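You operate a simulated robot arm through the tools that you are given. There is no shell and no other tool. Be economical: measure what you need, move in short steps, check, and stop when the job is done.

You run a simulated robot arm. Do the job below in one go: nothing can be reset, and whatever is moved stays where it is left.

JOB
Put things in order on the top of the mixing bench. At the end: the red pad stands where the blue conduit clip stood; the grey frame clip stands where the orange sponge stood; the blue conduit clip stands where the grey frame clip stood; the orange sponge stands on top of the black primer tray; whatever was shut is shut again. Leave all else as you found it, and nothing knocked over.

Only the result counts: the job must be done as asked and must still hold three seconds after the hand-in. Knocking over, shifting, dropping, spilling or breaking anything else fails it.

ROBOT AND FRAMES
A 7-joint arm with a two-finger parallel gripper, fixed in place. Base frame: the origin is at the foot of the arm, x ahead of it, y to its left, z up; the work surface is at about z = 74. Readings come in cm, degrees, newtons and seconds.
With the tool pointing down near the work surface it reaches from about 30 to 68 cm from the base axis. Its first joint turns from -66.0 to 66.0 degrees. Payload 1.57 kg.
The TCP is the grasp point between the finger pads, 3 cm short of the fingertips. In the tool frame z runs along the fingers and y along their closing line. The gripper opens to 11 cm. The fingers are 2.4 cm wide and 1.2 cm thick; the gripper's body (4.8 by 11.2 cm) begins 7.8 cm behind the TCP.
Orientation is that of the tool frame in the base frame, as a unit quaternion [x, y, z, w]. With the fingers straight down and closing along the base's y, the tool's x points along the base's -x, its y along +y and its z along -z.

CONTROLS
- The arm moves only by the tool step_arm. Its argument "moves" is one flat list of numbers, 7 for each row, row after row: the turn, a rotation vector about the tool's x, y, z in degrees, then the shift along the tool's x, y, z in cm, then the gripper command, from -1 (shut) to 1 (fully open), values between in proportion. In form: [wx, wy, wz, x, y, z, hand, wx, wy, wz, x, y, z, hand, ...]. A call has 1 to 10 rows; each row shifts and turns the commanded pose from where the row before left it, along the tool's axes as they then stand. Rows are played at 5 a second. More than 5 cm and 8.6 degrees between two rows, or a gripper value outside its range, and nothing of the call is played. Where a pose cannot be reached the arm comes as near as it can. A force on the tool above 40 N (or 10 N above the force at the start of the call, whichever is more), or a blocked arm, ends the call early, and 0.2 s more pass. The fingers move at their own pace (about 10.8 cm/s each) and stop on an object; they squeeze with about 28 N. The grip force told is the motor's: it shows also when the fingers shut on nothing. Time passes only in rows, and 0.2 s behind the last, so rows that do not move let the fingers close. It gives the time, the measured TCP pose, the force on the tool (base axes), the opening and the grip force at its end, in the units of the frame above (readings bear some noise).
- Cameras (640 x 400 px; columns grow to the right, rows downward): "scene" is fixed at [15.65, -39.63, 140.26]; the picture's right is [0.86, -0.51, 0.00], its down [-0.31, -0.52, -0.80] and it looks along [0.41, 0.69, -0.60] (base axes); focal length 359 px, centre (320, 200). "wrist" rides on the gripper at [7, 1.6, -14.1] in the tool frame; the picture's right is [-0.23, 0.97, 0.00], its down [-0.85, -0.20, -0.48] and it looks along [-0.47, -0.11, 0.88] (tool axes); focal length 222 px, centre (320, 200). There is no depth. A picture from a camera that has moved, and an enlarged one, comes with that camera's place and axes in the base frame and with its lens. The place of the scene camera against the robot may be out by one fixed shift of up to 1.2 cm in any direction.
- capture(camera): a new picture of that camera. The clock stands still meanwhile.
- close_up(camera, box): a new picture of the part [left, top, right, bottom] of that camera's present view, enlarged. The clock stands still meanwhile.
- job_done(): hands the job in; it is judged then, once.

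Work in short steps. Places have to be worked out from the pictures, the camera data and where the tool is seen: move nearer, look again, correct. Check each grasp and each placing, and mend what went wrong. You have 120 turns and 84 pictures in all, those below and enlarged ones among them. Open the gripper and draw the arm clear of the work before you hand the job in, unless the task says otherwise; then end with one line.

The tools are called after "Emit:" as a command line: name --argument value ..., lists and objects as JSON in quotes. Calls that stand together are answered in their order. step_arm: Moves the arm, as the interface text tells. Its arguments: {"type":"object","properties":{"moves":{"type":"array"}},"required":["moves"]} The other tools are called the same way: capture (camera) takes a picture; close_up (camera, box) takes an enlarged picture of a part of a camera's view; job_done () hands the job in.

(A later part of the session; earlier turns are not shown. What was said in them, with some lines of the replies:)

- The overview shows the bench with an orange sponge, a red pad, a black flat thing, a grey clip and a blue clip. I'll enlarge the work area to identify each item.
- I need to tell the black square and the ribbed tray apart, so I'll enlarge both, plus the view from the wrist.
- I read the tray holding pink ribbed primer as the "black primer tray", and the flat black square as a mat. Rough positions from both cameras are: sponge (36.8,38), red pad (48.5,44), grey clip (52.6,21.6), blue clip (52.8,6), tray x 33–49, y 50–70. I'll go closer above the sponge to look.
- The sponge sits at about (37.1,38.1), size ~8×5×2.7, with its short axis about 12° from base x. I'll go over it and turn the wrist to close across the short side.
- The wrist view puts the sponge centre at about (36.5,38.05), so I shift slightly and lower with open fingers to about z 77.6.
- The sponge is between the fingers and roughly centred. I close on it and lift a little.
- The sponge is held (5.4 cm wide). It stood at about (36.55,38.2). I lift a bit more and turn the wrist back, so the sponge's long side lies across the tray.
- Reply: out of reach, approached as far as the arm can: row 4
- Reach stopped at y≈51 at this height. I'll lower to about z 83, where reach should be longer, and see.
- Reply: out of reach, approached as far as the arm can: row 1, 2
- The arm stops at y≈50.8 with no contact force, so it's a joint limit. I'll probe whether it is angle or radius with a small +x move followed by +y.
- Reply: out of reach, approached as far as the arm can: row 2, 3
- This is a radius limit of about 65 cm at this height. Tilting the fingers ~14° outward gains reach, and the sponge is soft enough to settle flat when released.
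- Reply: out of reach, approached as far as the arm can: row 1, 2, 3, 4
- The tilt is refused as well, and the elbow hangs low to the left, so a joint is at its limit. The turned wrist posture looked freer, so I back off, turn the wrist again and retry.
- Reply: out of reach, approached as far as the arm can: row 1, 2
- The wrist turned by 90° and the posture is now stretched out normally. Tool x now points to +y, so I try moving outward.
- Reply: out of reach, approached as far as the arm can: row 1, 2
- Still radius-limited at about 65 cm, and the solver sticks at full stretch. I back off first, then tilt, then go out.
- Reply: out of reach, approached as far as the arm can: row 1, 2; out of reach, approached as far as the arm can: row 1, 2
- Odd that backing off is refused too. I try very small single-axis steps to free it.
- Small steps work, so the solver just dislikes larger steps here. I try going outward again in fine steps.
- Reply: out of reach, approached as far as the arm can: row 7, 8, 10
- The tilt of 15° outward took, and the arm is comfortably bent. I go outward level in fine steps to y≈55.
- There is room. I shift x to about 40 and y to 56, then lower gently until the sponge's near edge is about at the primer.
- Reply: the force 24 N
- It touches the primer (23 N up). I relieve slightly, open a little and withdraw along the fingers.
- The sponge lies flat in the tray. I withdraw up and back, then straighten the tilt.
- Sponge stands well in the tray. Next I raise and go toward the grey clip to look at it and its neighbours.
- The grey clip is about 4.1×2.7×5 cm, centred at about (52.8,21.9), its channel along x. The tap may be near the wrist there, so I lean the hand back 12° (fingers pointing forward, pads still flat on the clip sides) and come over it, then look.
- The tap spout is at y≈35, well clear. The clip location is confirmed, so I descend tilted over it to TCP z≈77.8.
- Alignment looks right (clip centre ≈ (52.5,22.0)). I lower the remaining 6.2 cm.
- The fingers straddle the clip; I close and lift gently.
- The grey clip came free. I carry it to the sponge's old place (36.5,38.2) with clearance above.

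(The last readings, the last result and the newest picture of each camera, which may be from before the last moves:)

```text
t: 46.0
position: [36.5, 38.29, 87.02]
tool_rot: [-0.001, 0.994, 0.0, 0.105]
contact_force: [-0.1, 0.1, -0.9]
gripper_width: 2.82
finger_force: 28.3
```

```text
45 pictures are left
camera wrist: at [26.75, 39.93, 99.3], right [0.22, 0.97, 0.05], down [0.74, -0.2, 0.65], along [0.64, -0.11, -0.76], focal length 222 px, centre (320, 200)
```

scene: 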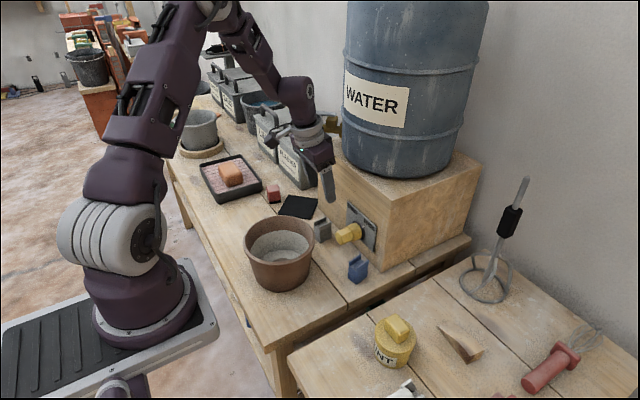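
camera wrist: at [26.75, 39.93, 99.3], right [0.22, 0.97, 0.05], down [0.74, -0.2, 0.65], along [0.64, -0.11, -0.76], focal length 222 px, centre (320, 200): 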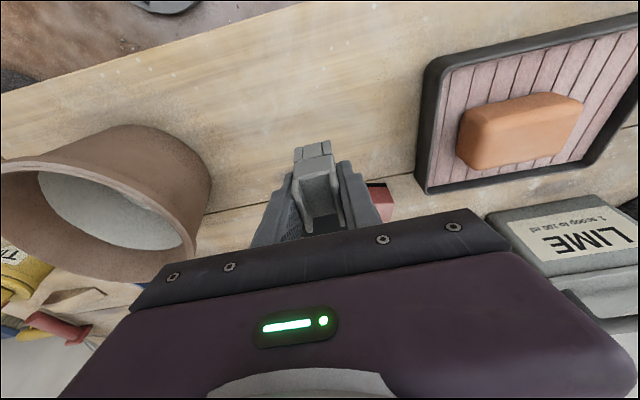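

Emit:
step_arm --moves '[0, 0, 0, 0.83, -0.05, 3.9, -1, 0, 0, 0, 0.62, 0, 2.93, -1, 0, 0, 0, 0.25, 0, 1.17, -1, 0, 0, 0, 0.17, 0, 0.8, -1, 0, 0, 0, 0, 0, 0, -1]'

Emit:
close_up --camera "scene" --box '[190, 140, 310, 250]'

```text
t: 47.2
position: [36.61, 38.25, 77.88]
tool_rot: [-0.001, 0.994, 0.0, 0.105]
contact_force: [0.2, 0.7, -0.4]
gripper_width: 2.85
finger_force: 28.0
```

```text
3.64 times, centred on (250, 195) of scene
camera zoom: at [15.65, -39.63, 140.26], right [0.86, -0.51, 0.0], down [-0.31, -0.52, -0.8], along [0.41, 0.69, -0.6], focal length 1304 px, centre (574, 218)
```

zoom: 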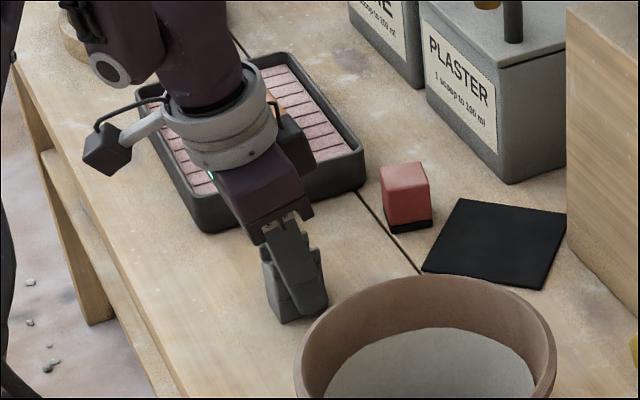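

Emit:
step_arm --moves '[0, 0, 0, 0.25, -0.05, 0.05, -1, 0, 0, 0, 0, 0, 0, -1, 0, 0, 0, 0, 0, 0, 0.0, 0, 0, 0, 0, 0, 0, 0.0, 0, 0, 0, 0, 0, 0, 0.0]'

Emit:
step_arm --moves '[0, 0, 0, -0.42, 0, -1.95, 0, 0, 0, 0, -0.62, 0, -2.93, 0, 0, 0, 0, -0.83, 0, -3.9, 0, 0, 0, 0, -0.83, 0, -3.9, 0, 0, 0, 0, 0, 0, 0, 0]'

Emit:
capture --camera "wrist"

Emit:
close_up --camera "scene" --box '[190, 140, 310, 250]'

```text
t: 48.4
position: [36.28, 38.21, 77.63]
tool_rot: [0.0, 0.994, -0.001, 0.107]
contact_force: [0.0, 0.4, -0.1]
gripper_width: 5.47
finger_force: 0.0
```

```text
t: 49.6
position: [36.29, 38.01, 90.66]
tool_rot: [-0.001, 0.994, 0.0, 0.105]
contact_force: [0.2, -0.1, 0.3]
gripper_width: 5.47
finger_force: 0.0
```

```text
43 pictures are left
camera wrist: at [26.47, 39.7, 103.05], right [0.22, 0.97, 0.05], down [0.74, -0.2, 0.65], along [0.64, -0.11, -0.76], focal length 222 px, centre (320, 200)
```

wrist: 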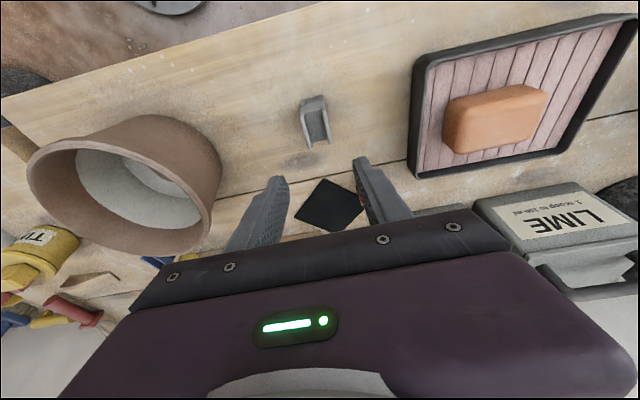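

```text
3.64 times, centred on (250, 195) of scene
camera zoom: at [15.65, -39.63, 140.26], right [0.86, -0.51, 0.0], down [-0.31, -0.52, -0.8], along [0.41, 0.69, -0.6], focal length 1304 px, centre (574, 218)
```

zoom: 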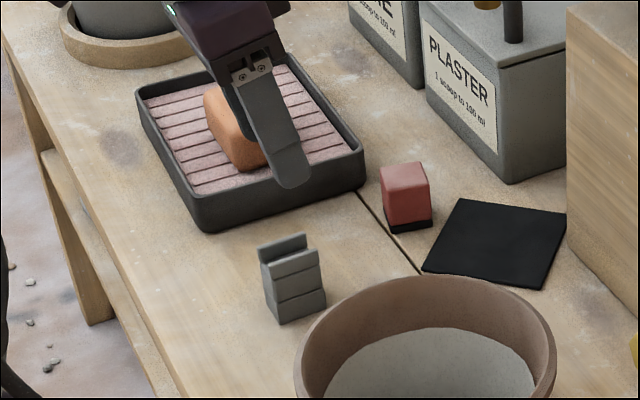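

The grey clip stands upright in the sponge's old place. Now I go to look at the blue clip.

Emit:
step_arm --moves '[0, 0, 0, -0.73, 0, -3.42, 0, 0, 0, 0, -0.98, -4, 0.21, 0, 0, 0, 0, -0.98, -4, 0.21, 0, 0, 0, 0, -0.98, -4, 0.21, 0, 0, 0, 0, -0.98, -4, 0.21, 0, 0, 0, 0, -0.98, -4, 0.21, 0, 0, 0, 0, -0.98, -4, 0.21, 0, 0, 0, 0, -0.98, -4, 0.21, 0, 0, 0, 0, -0.98, -3, 0.21, 0, 0, 0, 0, 0, 0, 0, 0]'

Emit:
capture --camera "wrist"

```text
t: 51.8
position: [44.19, 7.08, 94.07]
tool_rot: [0.0, 0.994, -0.001, 0.105]
contact_force: [0.1, 0.4, -0.4]
gripper_width: 5.48
finger_force: 0.1
```

```text
41 pictures are left
camera wrist: at [34.43, 8.73, 106.55], right [0.22, 0.97, 0.05], down [0.74, -0.2, 0.65], along [0.64, -0.11, -0.76], focal length 222 px, centre (320, 200)
```

wrist: 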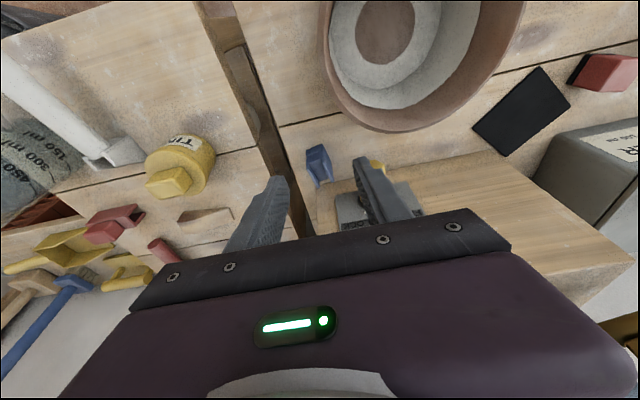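

Emit:
close_up --camera "wrist" --box '[260, 120, 400, 210]'

```text
4.44 times, centred on (330, 165) of wrist
camera zoom: at [34.43, 8.73, 106.55], right [0.22, 0.97, 0.05], down [0.74, -0.2, 0.65], along [0.64, -0.11, -0.76], focal length 987 px, centre (276, 356)
```

zoom: 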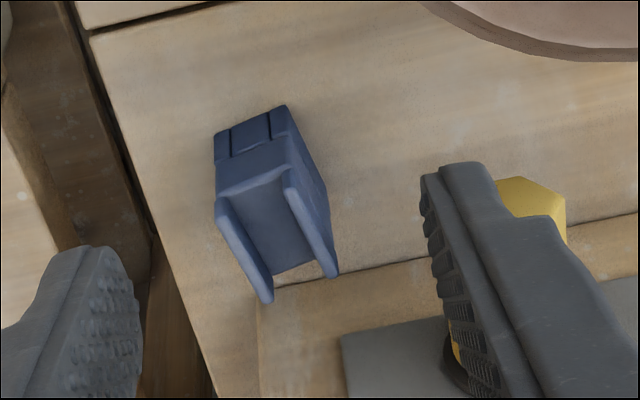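

The blue clip is centred at about (52.7,5.95), its channel turned ~9° from x. I untilt, turn the wrist by 9°, lean back again, move above it and partly down.

Emit:
step_arm --moves '[0, 6, 0, 0, 0, 0, 0.1, 0, 6, 0, 0, 0, 0, 0.1, 0, 0, -4.5, 0, 0, 0, 0.1, 0, 0, -4.5, 0, 0, 0, 0.1, 0, -6, 0, 0, 0, 0, 0.1, 0, -6, 0, 0, 0, 0, 0.1, 0, 0, 0, -2.65, -0.82, 0.56, 0.1, 0, 0, 0, -2.65, -0.82, 0.56, 0.1, 0, 0, 0, -2.65, -0.82, 0.56, 0.1, 0, 0, 0, 0, 0, 0, 0.1]'

Emit:
step_arm --moves '[0, 0, 0, 0.7, 0, 3.3, 0.1, 0, 0, 0, 0.7, 0, 3.3, 0.1, 0, 0, 0, 0.7, 0, 3.3, 0.1, 0, 0, 0, 0, 0, 0, 0.1]'

Emit:
capture --camera "wrist"

Emit:
close_up --camera "scene" --box '[280, 150, 420, 300]'

```text
t: 54.0
position: [52.8, 6.03, 94.12]
tool_rot: [-0.079, 0.991, 0.008, 0.105]
contact_force: [0.1, -0.6, 0.4]
gripper_width: 6.06
finger_force: 0.0
```

```text
t: 55.0
position: [52.69, 6.03, 84.15]
tool_rot: [-0.079, 0.991, 0.007, 0.105]
contact_force: [0.7, -0.1, -0.1]
gripper_width: 6.06
finger_force: 0.2
```

```text
39 pictures are left
camera wrist: at [42.75, 6.08, 96.56], right [0.07, 1.0, 0.05], down [0.76, -0.08, 0.65], along [0.65, -0.01, -0.76], focal length 222 px, centre (320, 200)
```

wrist: 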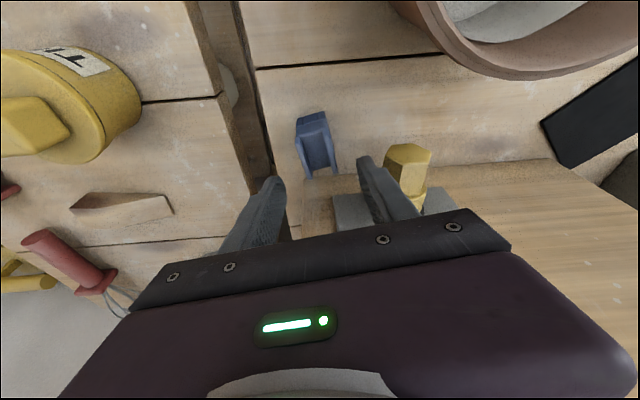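

```text
2.67 times, centred on (350, 225) of scene
camera zoom: at [15.65, -39.63, 140.26], right [0.86, -0.51, 0.0], down [-0.31, -0.52, -0.8], along [0.41, 0.69, -0.6], focal length 956 px, centre (240, 133)
```

zoom: 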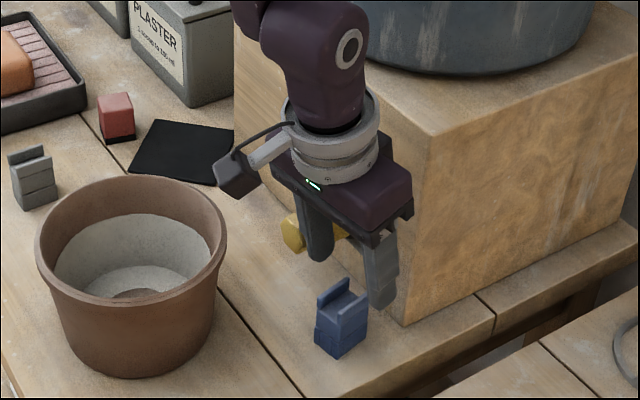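

The view matches the one before the grey grasp, so alignment is good. I descend and close.

Emit:
step_arm --moves '[0, 0, 0, 0.46, -0.05, 2.2, 0.1, 0, 0, 0, 0.46, 0, 2.2, 0.1, 0, 0, 0, 0.4, 0, 1.86, 0.1, 0, 0, 0, 0, 0, 0, 0.1]'

Emit:
close_up --camera "wrist" --box '[220, 100, 420, 240]'

```text
t: 56.0
position: [52.79, 5.84, 77.7]
tool_rot: [-0.078, 0.991, 0.007, 0.104]
contact_force: [-0.4, 0.0, -0.6]
gripper_width: 6.06
finger_force: 0.1
```

```text
2.86 times, centred on (320, 170) of wrist
camera zoom: at [42.85, 6.01, 90.08], right [0.07, 1.0, 0.05], down [0.76, -0.08, 0.65], along [0.65, -0.01, -0.76], focal length 635 px, centre (320, 286)
```

zoom: 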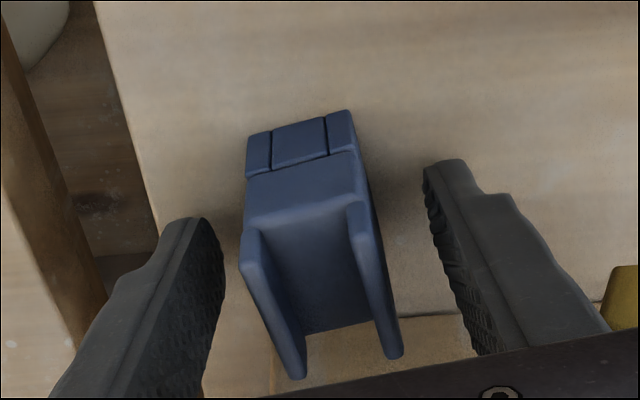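

Emit:
step_arm --moves '[0, 0, 0, 0, 0, 0, -1, 0, 0, 0, 0, 0, 0, -1, 0, 0, 0, 0, 0, 0, -1]'

Emit:
step_arm --moves '[0, 0, 0, -0.21, 0, -0.98, -1, 0, 0, 0, -0.83, 0, -3.9, -1, 0, 0, 0, -0.83, 0, -3.9, -1, 0, 0, 0, 0, 0, 0, -1]'

Emit:
close_up --camera "scene" --box '[280, 150, 420, 300]'

```text
t: 56.8
position: [52.81, 5.78, 77.78]
tool_rot: [-0.079, 0.991, 0.007, 0.104]
contact_force: [0.4, -0.1, -0.9]
gripper_width: 2.84
finger_force: 28.1
```

```text
t: 57.8
position: [52.7, 5.83, 86.72]
tool_rot: [-0.079, 0.991, 0.007, 0.104]
contact_force: [0.7, -0.2, -0.7]
gripper_width: 2.85
finger_force: 28.0
```

```text
2.67 times, centred on (350, 225) of scene
camera zoom: at [15.65, -39.63, 140.26], right [0.86, -0.51, 0.0], down [-0.31, -0.52, -0.8], along [0.41, 0.69, -0.6], focal length 956 px, centre (240, 133)
```

zoom: 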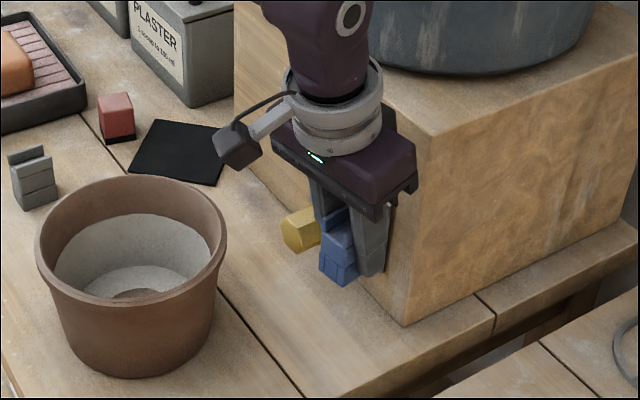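

Blue is held. I raise slightly, cross over the knob to the grey clip's old place (TCP 52.55,21.93).

Emit:
step_arm --moves '[0, 0, 0, -0.5, 0, -2.4, -1, 0, 0, 0, -0.617, 3.98, 0.13, -1, 0, 0, 0, -0.617, 3.98, 0.13, -1, 0, 0, 0, -0.617, 3.98, 0.13, -1, 0, 0, 0, -0.5, 3.98, 0.1, -1, 0, 0, 0, 0, 0, 0, -1]'

Emit:
capture --camera "wrist"

Emit:
capture --camera "scene"

```text
t: 59.2
position: [52.62, 21.94, 89.12]
tool_rot: [-0.079, 0.991, 0.007, 0.104]
contact_force: [-0.3, -0.3, 0.1]
gripper_width: 2.84
finger_force: 27.6
```

```text
35 pictures are left
camera wrist: at [42.72, 22.11, 101.51], right [0.07, 1.0, 0.05], down [0.76, -0.08, 0.65], along [0.65, -0.01, -0.76], focal length 222 px, centre (320, 200)
```

wrist: 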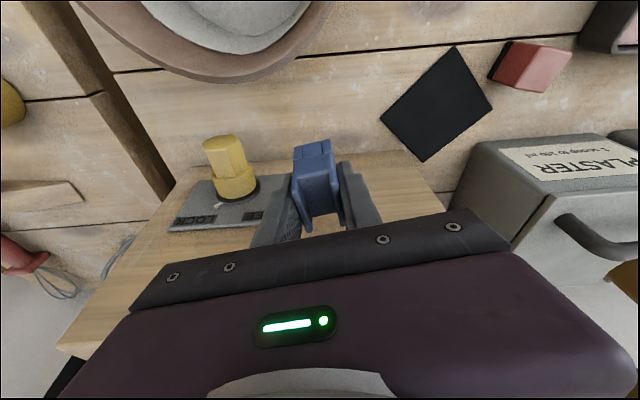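

```text
34 pictures are left
```

scene: 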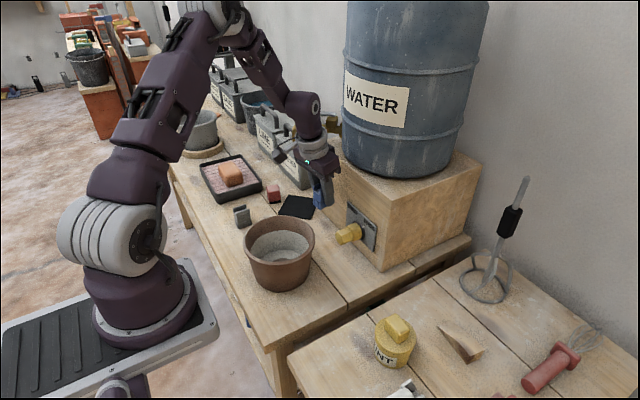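

Everything is clear; I lower to the table height.

Emit:
step_arm --moves '[0, 0, 0, 0.83, 0, 3.9, -1, 0, 0, 0, 0.83, 0, 3.9, -1, 0, 0, 0, 0.48, 0, 2.25, -1, 0, 0, 0, 0.2, 0, 0.95, -1, 0, 0, 0, 0, 0, 0, -1]'

```text
t: 60.4
position: [52.72, 22.05, 77.78]
tool_rot: [-0.079, 0.991, 0.008, 0.105]
contact_force: [0.8, 0.1, -0.3]
gripper_width: 2.85
finger_force: 28.0
```

Emit:
step_arm --moves '[0, 0, 0, 0.15, -0.05, 0.04, -1, 0, 0, 0, 0, 0, 0, -1, 0, 0, 0, 0, 0, 0, 0.0, 0, 0, 0, 0, 0, 0, 0.0, 0, 0, 0, 0, 0, 0, 0.0]'

Emit:
step_arm --moves '[0, 0, 0, -0.42, 0, -1.95, 0, 0, 0, 0, -0.62, 0, -2.93, 0, 0, 0, 0, -0.83, 0, -3.9, 0, 0, 0, 0, -0.83, 0, -3.9, 0, 0, 0, 0, 3, 0, -1, 0, 0, 0, 0, 3, 0, -0.6, 0, 0, 0, 0, 3, 0, -0.6, 0, 0, 0, 0, 0, 0, 0, 0]'

Emit:
capture --camera "wrist"

Emit:
close_up --camera "scene" --box '[260, 150, 400, 290]'

```text
t: 61.6
position: [52.48, 21.95, 77.84]
tool_rot: [-0.078, 0.991, 0.007, 0.106]
contact_force: [-0.3, 0.0, 0.1]
gripper_width: 5.5
finger_force: 0.0
```

```text
t: 63.4
position: [43.29, 20.48, 91.02]
tool_rot: [-0.079, 0.991, 0.008, 0.104]
contact_force: [0.4, 0.1, -0.3]
gripper_width: 5.51
finger_force: 0.1
```

```text
33 pictures are left
camera wrist: at [33.4, 20.55, 103.44], right [0.07, 1.0, 0.05], down [0.76, -0.08, 0.65], along [0.65, -0.01, -0.76], focal length 222 px, centre (320, 200)
```

wrist: 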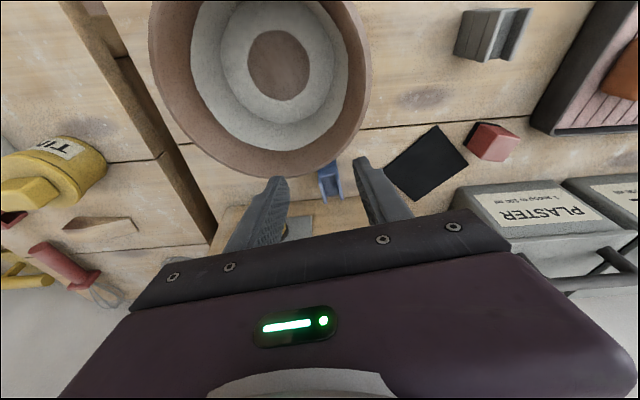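

```text
2.86 times, centred on (330, 220) of scene
camera zoom: at [15.65, -39.63, 140.26], right [0.86, -0.51, 0.0], down [-0.31, -0.52, -0.8], along [0.41, 0.69, -0.6], focal length 1025 px, centre (291, 143)
```

zoom: 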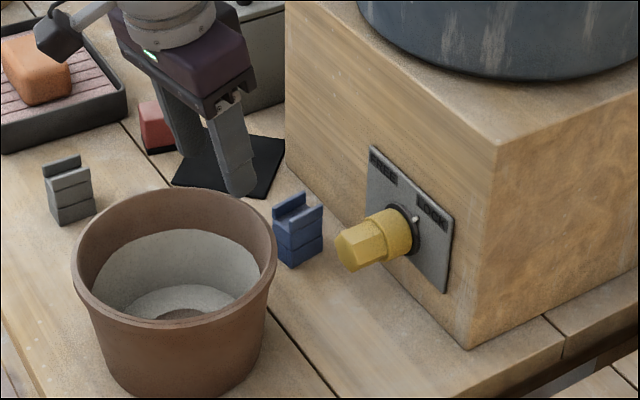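

Blue stands in the grey clip's old place. Now I go to look at the red pad.

Emit:
step_arm --moves '[0, 0, 0, 0.2, 4.49, -0.04, 0, 0, 0, 0, 0.2, 4.49, -0.04, 0, 0, 0, 0, 0.2, 4.49, -0.04, 0, 0, 0, 0, 0.2, 4.49, -0.04, 0, 0, 0, 0, 0.2, 4.49, -0.04, 0, 0, 0, 0, 0, 0, 0, 0]'

Emit:
capture --camera "wrist"

Emit:
capture --camera "scene"

```text
t: 64.8
position: [38.78, 42.43, 90.9]
tool_rot: [-0.078, 0.991, 0.007, 0.104]
contact_force: [-0.4, -0.1, -0.3]
gripper_width: 5.52
finger_force: 0.0
```

```text
31 pictures are left
camera wrist: at [28.94, 42.66, 103.47], right [0.07, 1.0, 0.05], down [0.76, -0.08, 0.65], along [0.65, -0.01, -0.76], focal length 222 px, centre (320, 200)
```

wrist: 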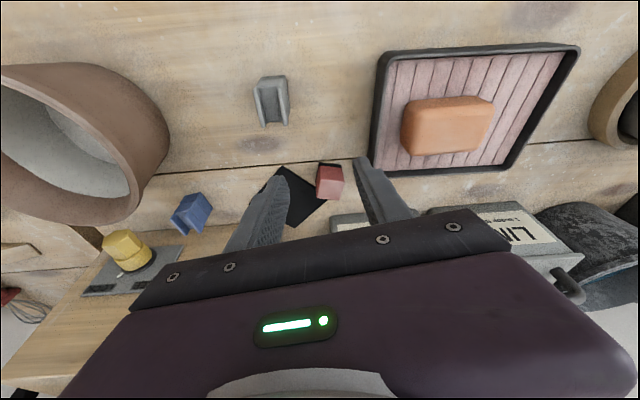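

```text
30 pictures are left
```

scene: 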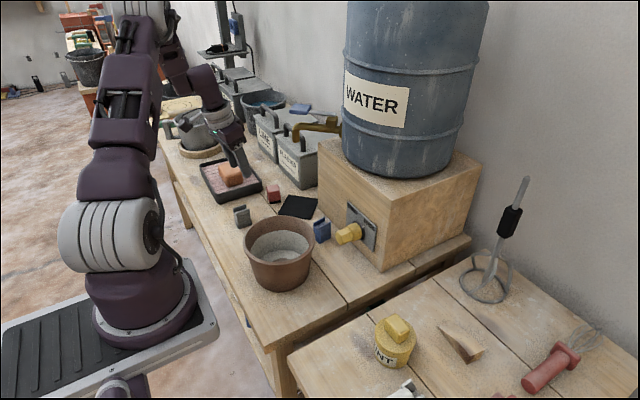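

Emit:
close_up --camera "wrist" --box '[270, 140, 400, 225]'

```text
4.71 times, centred on (335, 182) of wrist
camera zoom: at [28.94, 42.66, 103.47], right [0.07, 1.0, 0.05], down [0.76, -0.08, 0.65], along [0.65, -0.01, -0.76], focal length 1045 px, centre (249, 282)
```

zoom: 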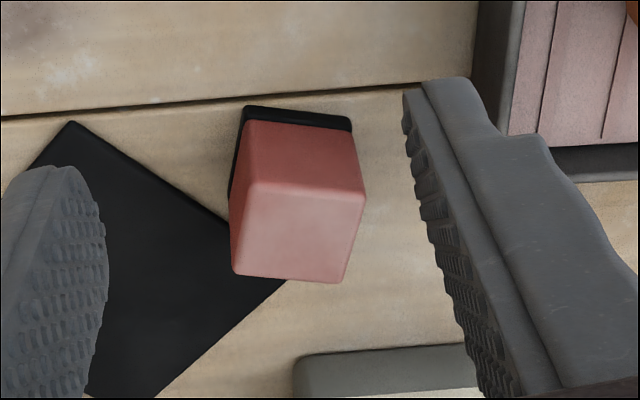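

The red pad is about 3.5 cm square and 4.2 high, centred at about (48.85,43.95) and turned about −10°. I align the wrist (lean kept) and move over it.

Emit:
step_arm --moves '[0, 6, 0, 0, 0, 0, 0.1, 0, 6, 0, 0, 0, 0, 0.1, 0, 0, 6.5, 0, 0, 0, 0.2, 0, 0, 6.5, 0, 0, 0, 0.2, 0, 0, 6.4, 0, 0, 0, 0.2, 0, -6, 0, 0, 0, 0, 0.2, 0, -6, 0, 0, 0, 0, 0.2]'

Emit:
step_arm --moves '[0, 0, 0, -1.54, 0.54, 0.33, 0.2, 0, 0, 0, -1.54, 0.54, 0.33, 0.2, 0, 0, 0, -1.54, 0.54, 0.33, 0.2, 0, 0, 0, -1.54, 0.54, 0.33, 0.2, 0, 0, 0, -1.54, 0.54, 0.33, 0.2, 0, 0, 0, -1.54, 0.54, 0.33, 0.2, 0, 0, 0, 0, 0, 0, 0.2]'

Emit:
capture --camera "wrist"

Emit:
capture --camera "scene"

```text
t: 66.4
position: [38.76, 42.4, 91.06]
tool_rot: [0.089, 0.99, -0.009, 0.105]
contact_force: [-0.2, 0.2, -0.5]
gripper_width: 6.61
finger_force: 0.2
```

```text
t: 68.0
position: [48.73, 44.08, 90.98]
tool_rot: [0.09, 0.99, -0.01, 0.104]
contact_force: [0.0, 0.3, 0.3]
gripper_width: 6.6
finger_force: 0.1
```

```text
28 pictures are left
camera wrist: at [39.44, 47.38, 103.43], right [0.39, 0.92, 0.05], down [0.69, -0.33, 0.65], along [0.61, -0.22, -0.76], focal length 222 px, centre (320, 200)
```

wrist: 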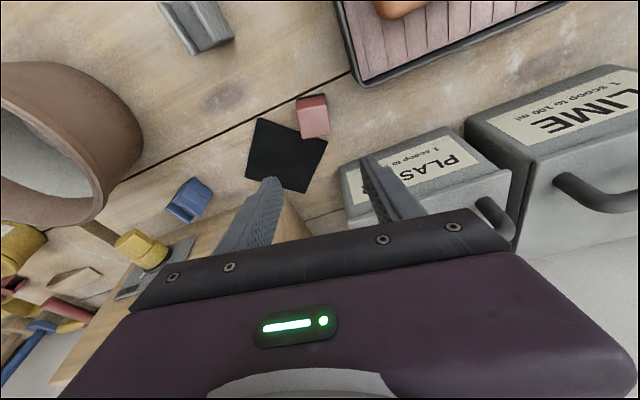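

```text
27 pictures are left
```

scene: 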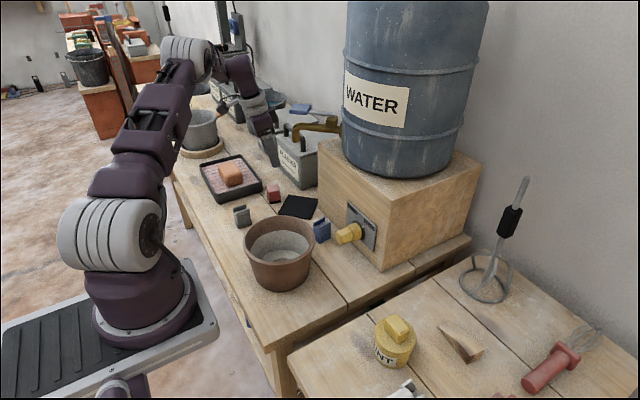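

The pad is in line below and the bin is 9 cm beyond. I lower partway and check.

Emit:
step_arm --moves '[0, 0, 0, 0.42, 0, 1.95, 0.2, 0, 0, 0, 0.42, 0, 1.95, 0.2, 0, 0, 0, 0.42, 0, 1.95, 0.2, 0, 0, 0, 0.36, 0, 1.7, 0.2, 0, 0, 0, 0, 0, 0, 0.2]'

Emit:
close_up --camera "wrist" --box '[220, 80, 420, 240]'

```text
t: 69.2
position: [48.54, 43.88, 83.23]
tool_rot: [0.089, 0.991, -0.01, 0.104]
contact_force: [-0.4, 0.1, 0.1]
gripper_width: 6.59
finger_force: 0.0
```

```text
2.50 times, centred on (320, 160) of wrist
camera zoom: at [39.29, 47.36, 95.69], right [0.39, 0.92, 0.05], down [0.69, -0.33, 0.65], along [0.61, -0.22, -0.76], focal length 555 px, centre (320, 300)
```

zoom: 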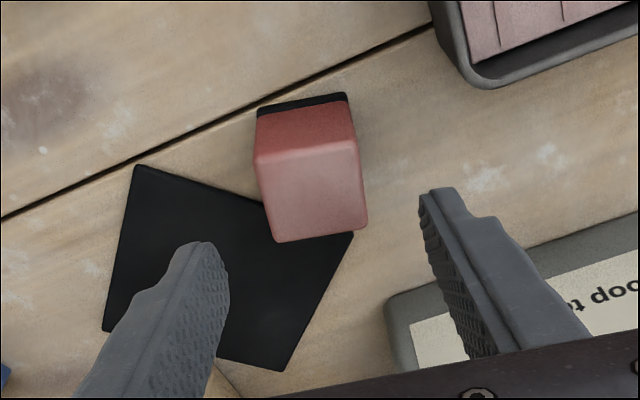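

The pad centre is about (48.6,44.1), turned about −15°. I trim the wrist 5° and descend to z≈78.2.

Emit:
step_arm --moves '[0, 0, 5, 0, 0.2, 0, 0.2, 0, 0, 0, 0.36, 0, 1.7, 0.2, 0, 0, 0, 0.36, 0, 1.7, 0.2, 0, 0, 0, 0.31, 0, 1.45, 0.2, 0, 0, 0, 0, 0, 0, 0.2]'

Emit:
close_up --camera "wrist" --box '[220, 80, 420, 240]'

Emit:
close_up --camera "scene" --box '[220, 110, 340, 230]'

```text
t: 70.4
position: [48.64, 44.28, 78.46]
tool_rot: [0.132, 0.986, -0.006, 0.104]
contact_force: [0.2, -0.1, -1.1]
gripper_width: 6.63
finger_force: 0.0
```

```text
2.50 times, centred on (320, 160) of wrist
camera zoom: at [39.66, 48.18, 90.78], right [0.47, 0.88, 0.06], down [0.66, -0.4, 0.64], along [0.59, -0.26, -0.76], focal length 555 px, centre (320, 300)
```

zoom: 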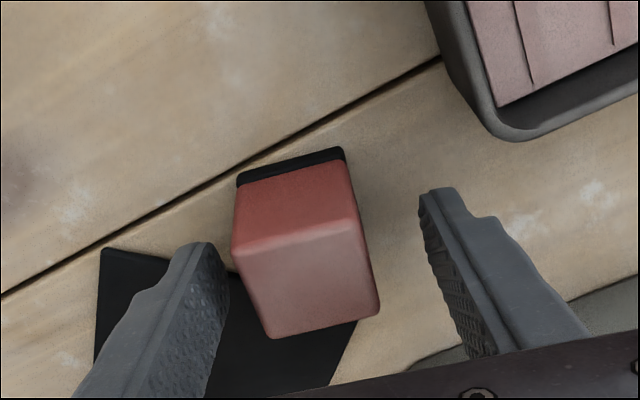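

```text
3.33 times, centred on (280, 170) of scene
camera zoom: at [15.65, -39.63, 140.26], right [0.86, -0.51, 0.0], down [-0.31, -0.52, -0.8], along [0.41, 0.69, -0.6], focal length 1196 px, centre (453, 300)
```

zoom: 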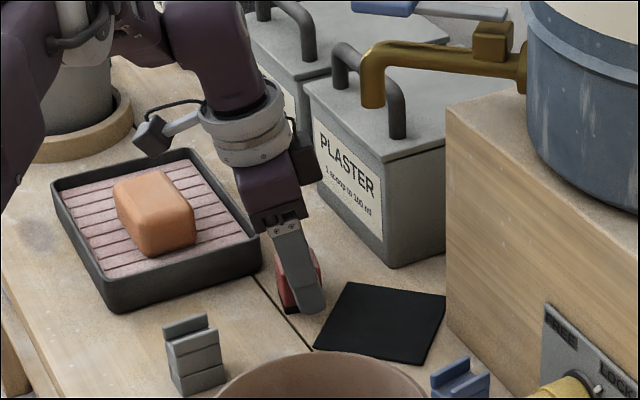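

The pad is ~0.3 cm nearer the −y finger; I shift −0.3, lower a touch, close, and lift slightly.

Emit:
step_arm --moves '[0, 0, 0, 0.04, -0.3, 0.2, 0.2, 0, 0, 0, 0, 0, 0, -1, 0, 0, 0, 0, 0, 0, -1, 0, 0, 0, 0, 0, 0, -1]'

Emit:
step_arm --moves '[0, 0, 0, -0.21, 0, -0.98, -1, 0, 0, 0, -0.21, 0, -0.98, -1, 0, 0, 0, 0, 0, 0, -1]'

Emit:
close_up --camera "scene" --box '[220, 110, 340, 230]'

Emit:
close_up --camera "wrist" --box '[220, 80, 420, 240]'

```text
t: 71.4
position: [48.65, 43.93, 78.09]
tool_rot: [0.132, 0.986, -0.006, 0.105]
contact_force: [0.8, -1.4, 2.8]
gripper_width: 3.56
finger_force: 28.0
```

```text
t: 72.2
position: [48.71, 43.96, 80.12]
tool_rot: [0.132, 0.986, -0.006, 0.105]
contact_force: [-0.4, -0.1, -0.2]
gripper_width: 3.56
finger_force: 28.1
```

```text
3.33 times, centred on (280, 170) of scene
camera zoom: at [15.65, -39.63, 140.26], right [0.86, -0.51, 0.0], down [-0.31, -0.52, -0.8], along [0.41, 0.69, -0.6], focal length 1196 px, centre (453, 300)
```

zoom: 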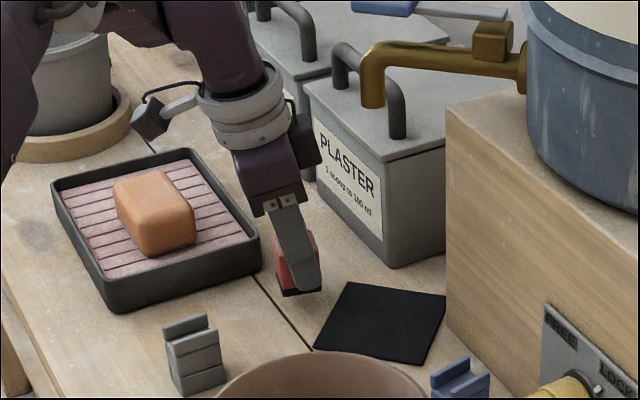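

```text
2.50 times, centred on (320, 160) of wrist
camera zoom: at [39.6, 47.86, 92.55], right [0.47, 0.88, 0.06], down [0.66, -0.4, 0.64], along [0.59, -0.26, -0.76], focal length 555 px, centre (320, 300)
```

zoom: 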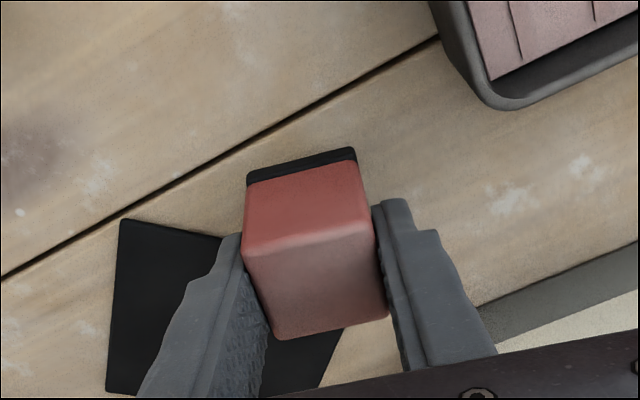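

The pad is held level. I raise it, draw back from the tap and carry it round over the bench toward the blue clip's old place.

Emit:
step_arm --moves '[0, 0, 0, -0.73, 0.056, -3.43, -1, 0, 0, 0, -0.73, 0.056, -3.43, -1, 0, 0, 0, -0.73, 0.056, -3.43, -1, 0, 0, 0, -0.73, 0.056, -3.43, -1, 0, 0, 0, 2.65, -2.8, -0.61, -1, 0, 0, 0, 2.65, -2.8, -0.61, -1, 0, 0, 0, 0, 0, 0, -1]'

Emit:
step_arm --moves '[0, 0, 0, -1.154, -3.825, 0.184, -1, 0, 0, 0, -1.154, -3.825, 0.184, -1, 0, 0, 0, -1.154, -3.825, 0.184, -1, 0, 0, 0, -1.154, -3.825, 0.184, -1, 0, 0, 0, -1.154, -3.825, 0.184, -1, 0, 0, 0, -1.154, -3.825, 0.184, -1, 0, 0, 0, -1.154, -3.825, 0.184, -1, 0, 0, 0, -1.154, -3.825, 0.184, -1, 0, 0, 0, 0, 0, 0, -1]'

Emit:
capture --camera "scene"

```text
t: 73.8
position: [41.86, 39.92, 94.12]
tool_rot: [0.133, 0.986, -0.005, 0.104]
contact_force: [0.2, -0.7, 0.0]
gripper_width: 3.54
finger_force: 27.6
```

```text
t: 75.8
position: [42.8, 8.07, 94.16]
tool_rot: [0.132, 0.986, -0.005, 0.105]
contact_force: [-0.8, 1.2, -1.0]
gripper_width: 3.52
finger_force: 28.1
```

```text
21 pictures are left
```

scene: 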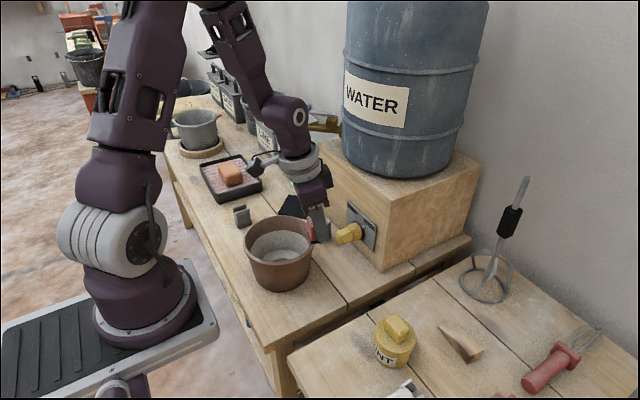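

Clear so far. I move over the target (52.95,5.87) and lower partway.

Emit:
step_arm --moves '[0, 0, 0, -3.38, 0.18, 0.72, -1, 0, 0, 0, -3.38, 0.18, 0.72, -1, 0, 0, 0, -3.38, 0.18, 0.72, -1, 0, 0, 0, 0.83, -0.06, 3.9, -1, 0, 0, 0, 0.83, -0.06, 3.9, -1, 0, 0, 0, 0.62, -0.05, 2.9, -1, 0, 0, 0, 0, 0, 0, -1]'

Emit:
capture --camera "wrist"

Emit:
close_up --camera "scene" --box '[280, 150, 420, 300]'

```text
t: 77.4
position: [53.06, 5.79, 83.08]
tool_rot: [0.133, 0.986, -0.006, 0.105]
contact_force: [-0.2, -0.1, 0.4]
gripper_width: 3.54
finger_force: 28.0
```

```text
20 pictures are left
camera wrist: at [43.98, 9.81, 95.59], right [0.47, 0.88, 0.06], down [0.66, -0.4, 0.64], along [0.59, -0.26, -0.76], focal length 222 px, centre (320, 200)
```

wrist: 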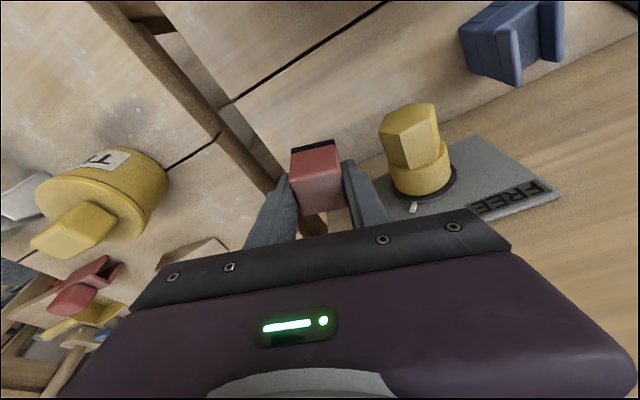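

```text
2.67 times, centred on (350, 225) of scene
camera zoom: at [15.65, -39.63, 140.26], right [0.86, -0.51, 0.0], down [-0.31, -0.52, -0.8], along [0.41, 0.69, -0.6], focal length 956 px, centre (240, 133)
```

zoom: 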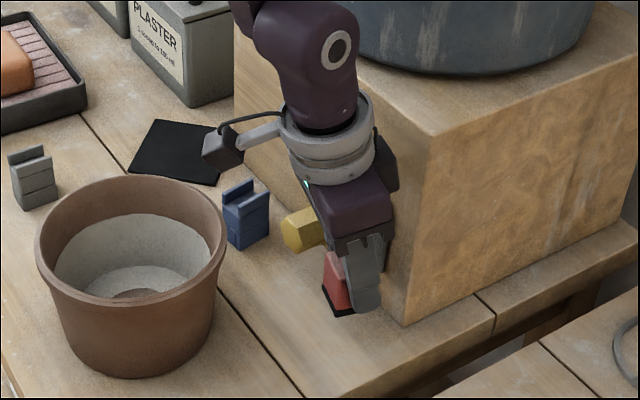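

Emit:
step_arm --moves '[0, 0, 0, 0.42, -0.03, 1.95, -1, 0, 0, 0, 0.42, -0.03, 1.95, -1, 0, 0, 0, 0.2, -0.02, 0.93, -1, 0, 0, 0, 0, 0, 0, -1]'

```text
t: 78.4
position: [53.12, 5.87, 78.18]
tool_rot: [0.133, 0.986, -0.006, 0.105]
contact_force: [0.0, -0.2, -0.3]
gripper_width: 3.54
finger_force: 27.7
```

Emit:
step_arm --moves '[0, 0, 0, 0.15, -0.04, 0.04, -1, 0, 0, 0, 0, 0, 0, -1, 0, 0, 0, 0, 0, 0, 0.1, 0, 0, 0, 0, 0, 0, 0.1, 0, 0, 0, 0, 0, 0, 0.1]'

Emit:
step_arm --moves '[0, 0, 0, -0.42, 0.03, -1.95, 0.1, 0, 0, 0, -0.42, 0.03, -1.95, 0.1, 0, 0, 0, -0.83, 0.06, -3.9, 0.1, 0, 0, 0, -0.83, 0.06, -3.9, 0.1, 0, 0, 0, -0.83, 0.06, -3.9, 0.1, 0, 0, 0, 3.4, -0.2, -0.8, 0.1, 0, 0, 0, 3.4, -0.2, -0.8, 0.1, 0, 0, 0, 3.4, -0.2, -1, 0.1, 0, 0, 0, 3.4, -0.2, -1, 0.1, 0, 0, 0, 0, 0, 0, 0.1]'

Emit:
capture --camera "wrist"

Emit:
close_up --camera "scene" --box '[180, 130, 400, 300]'

```text
t: 79.6
position: [52.93, 5.8, 78.14]
tool_rot: [0.132, 0.986, -0.006, 0.105]
contact_force: [-0.5, -1.2, 0.6]
gripper_width: 6.07
finger_force: 0.0
```

```text
t: 81.8
position: [39.23, 8.64, 94.87]
tool_rot: [0.133, 0.986, -0.005, 0.105]
contact_force: [-0.9, 0.1, 0.3]
gripper_width: 6.04
finger_force: 0.1
```

```text
18 pictures are left
camera wrist: at [30.16, 12.6, 107.26], right [0.47, 0.88, 0.06], down [0.66, -0.4, 0.64], along [0.59, -0.26, -0.76], focal length 222 px, centre (320, 200)
```

wrist: 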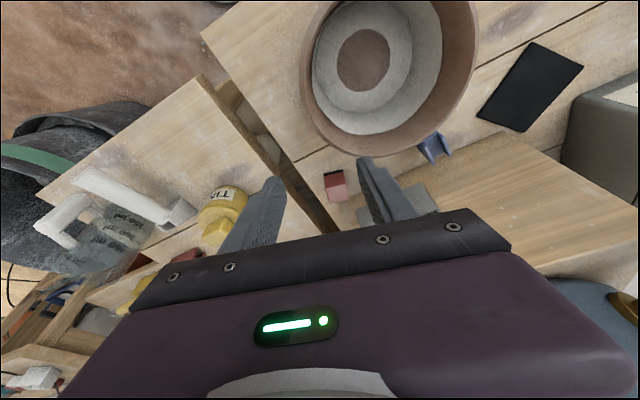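

```text
2.35 times, centred on (290, 215) of scene
camera zoom: at [15.65, -39.63, 140.26], right [0.86, -0.51, 0.0], down [-0.31, -0.52, -0.8], along [0.41, 0.69, -0.6], focal length 844 px, centre (391, 165)
```

zoom: 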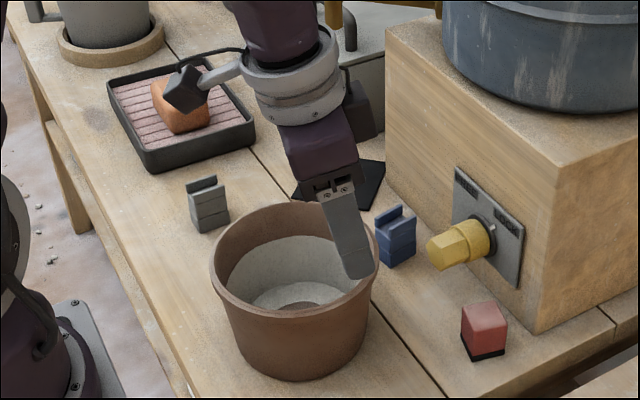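

All four items stand in place: the red base is where blue's was, blue where grey's was, grey where the sponge was, and the sponge in the tray. I draw the arm up and back, open the gripper, and take a last look.

Emit:
step_arm --moves '[0, 0, 0, -0.63, 0.05, -2.94, 0.1, 0, 0, 0, -0.63, 0.05, -2.94, 0.1, 0, 0, 0, -0.63, 0.05, -2.94, 0.1, 0, 0, 0, 3.03, 2.8, -0.6, 0.5, 0, 0, 0, 3.03, 2.8, -0.6, 1, 0, 0, 0, 3.03, 2.8, -0.6, 1, 0, 0, 0, 3.03, 2.8, -0.6, 1, 0, 0, 0, 0, 0, 0, 1]'

Emit:
capture --camera "scene"

Emit:
close_up --camera "scene" --box '[180, 130, 400, 300]'

```text
t: 83.6
position: [30.19, 22.82, 103.8]
tool_rot: [0.132, 0.986, -0.006, 0.105]
contact_force: [-0.7, -0.4, -0.2]
gripper_width: 10.99
finger_force: 0.0
```

```text
16 pictures are left
```

scene: 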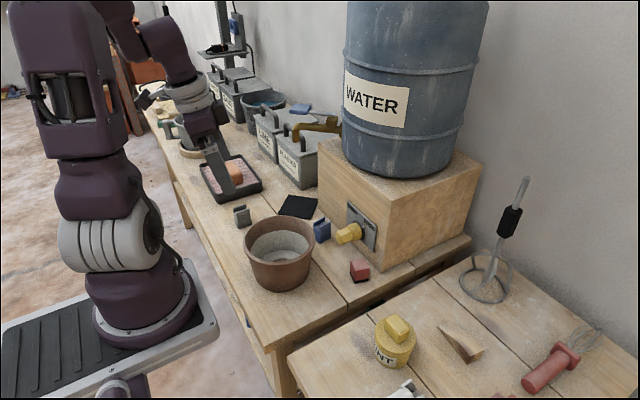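

```text
2.35 times, centred on (290, 215) of scene
camera zoom: at [15.65, -39.63, 140.26], right [0.86, -0.51, 0.0], down [-0.31, -0.52, -0.8], along [0.41, 0.69, -0.6], focal length 844 px, centre (391, 165)
```

zoom: 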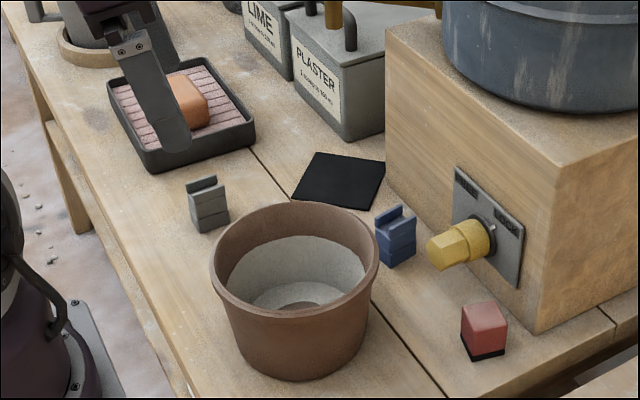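

The tray, mat, pot and knob are unmoved against the first picture, and the arm is clear with the gripper open. I hand in.

Emit:
job_done

```text
The job is handed in.
```

I've handed the job in: the red pad, grey frame clip and blue conduit clip stand in their asked places, and the orange sponge lies on the black primer tray. I took the ribbed tray of pink primer to be that tray, not the flat black square. I never opened anything, and nothing else looked moved or knocked over in the last picture.
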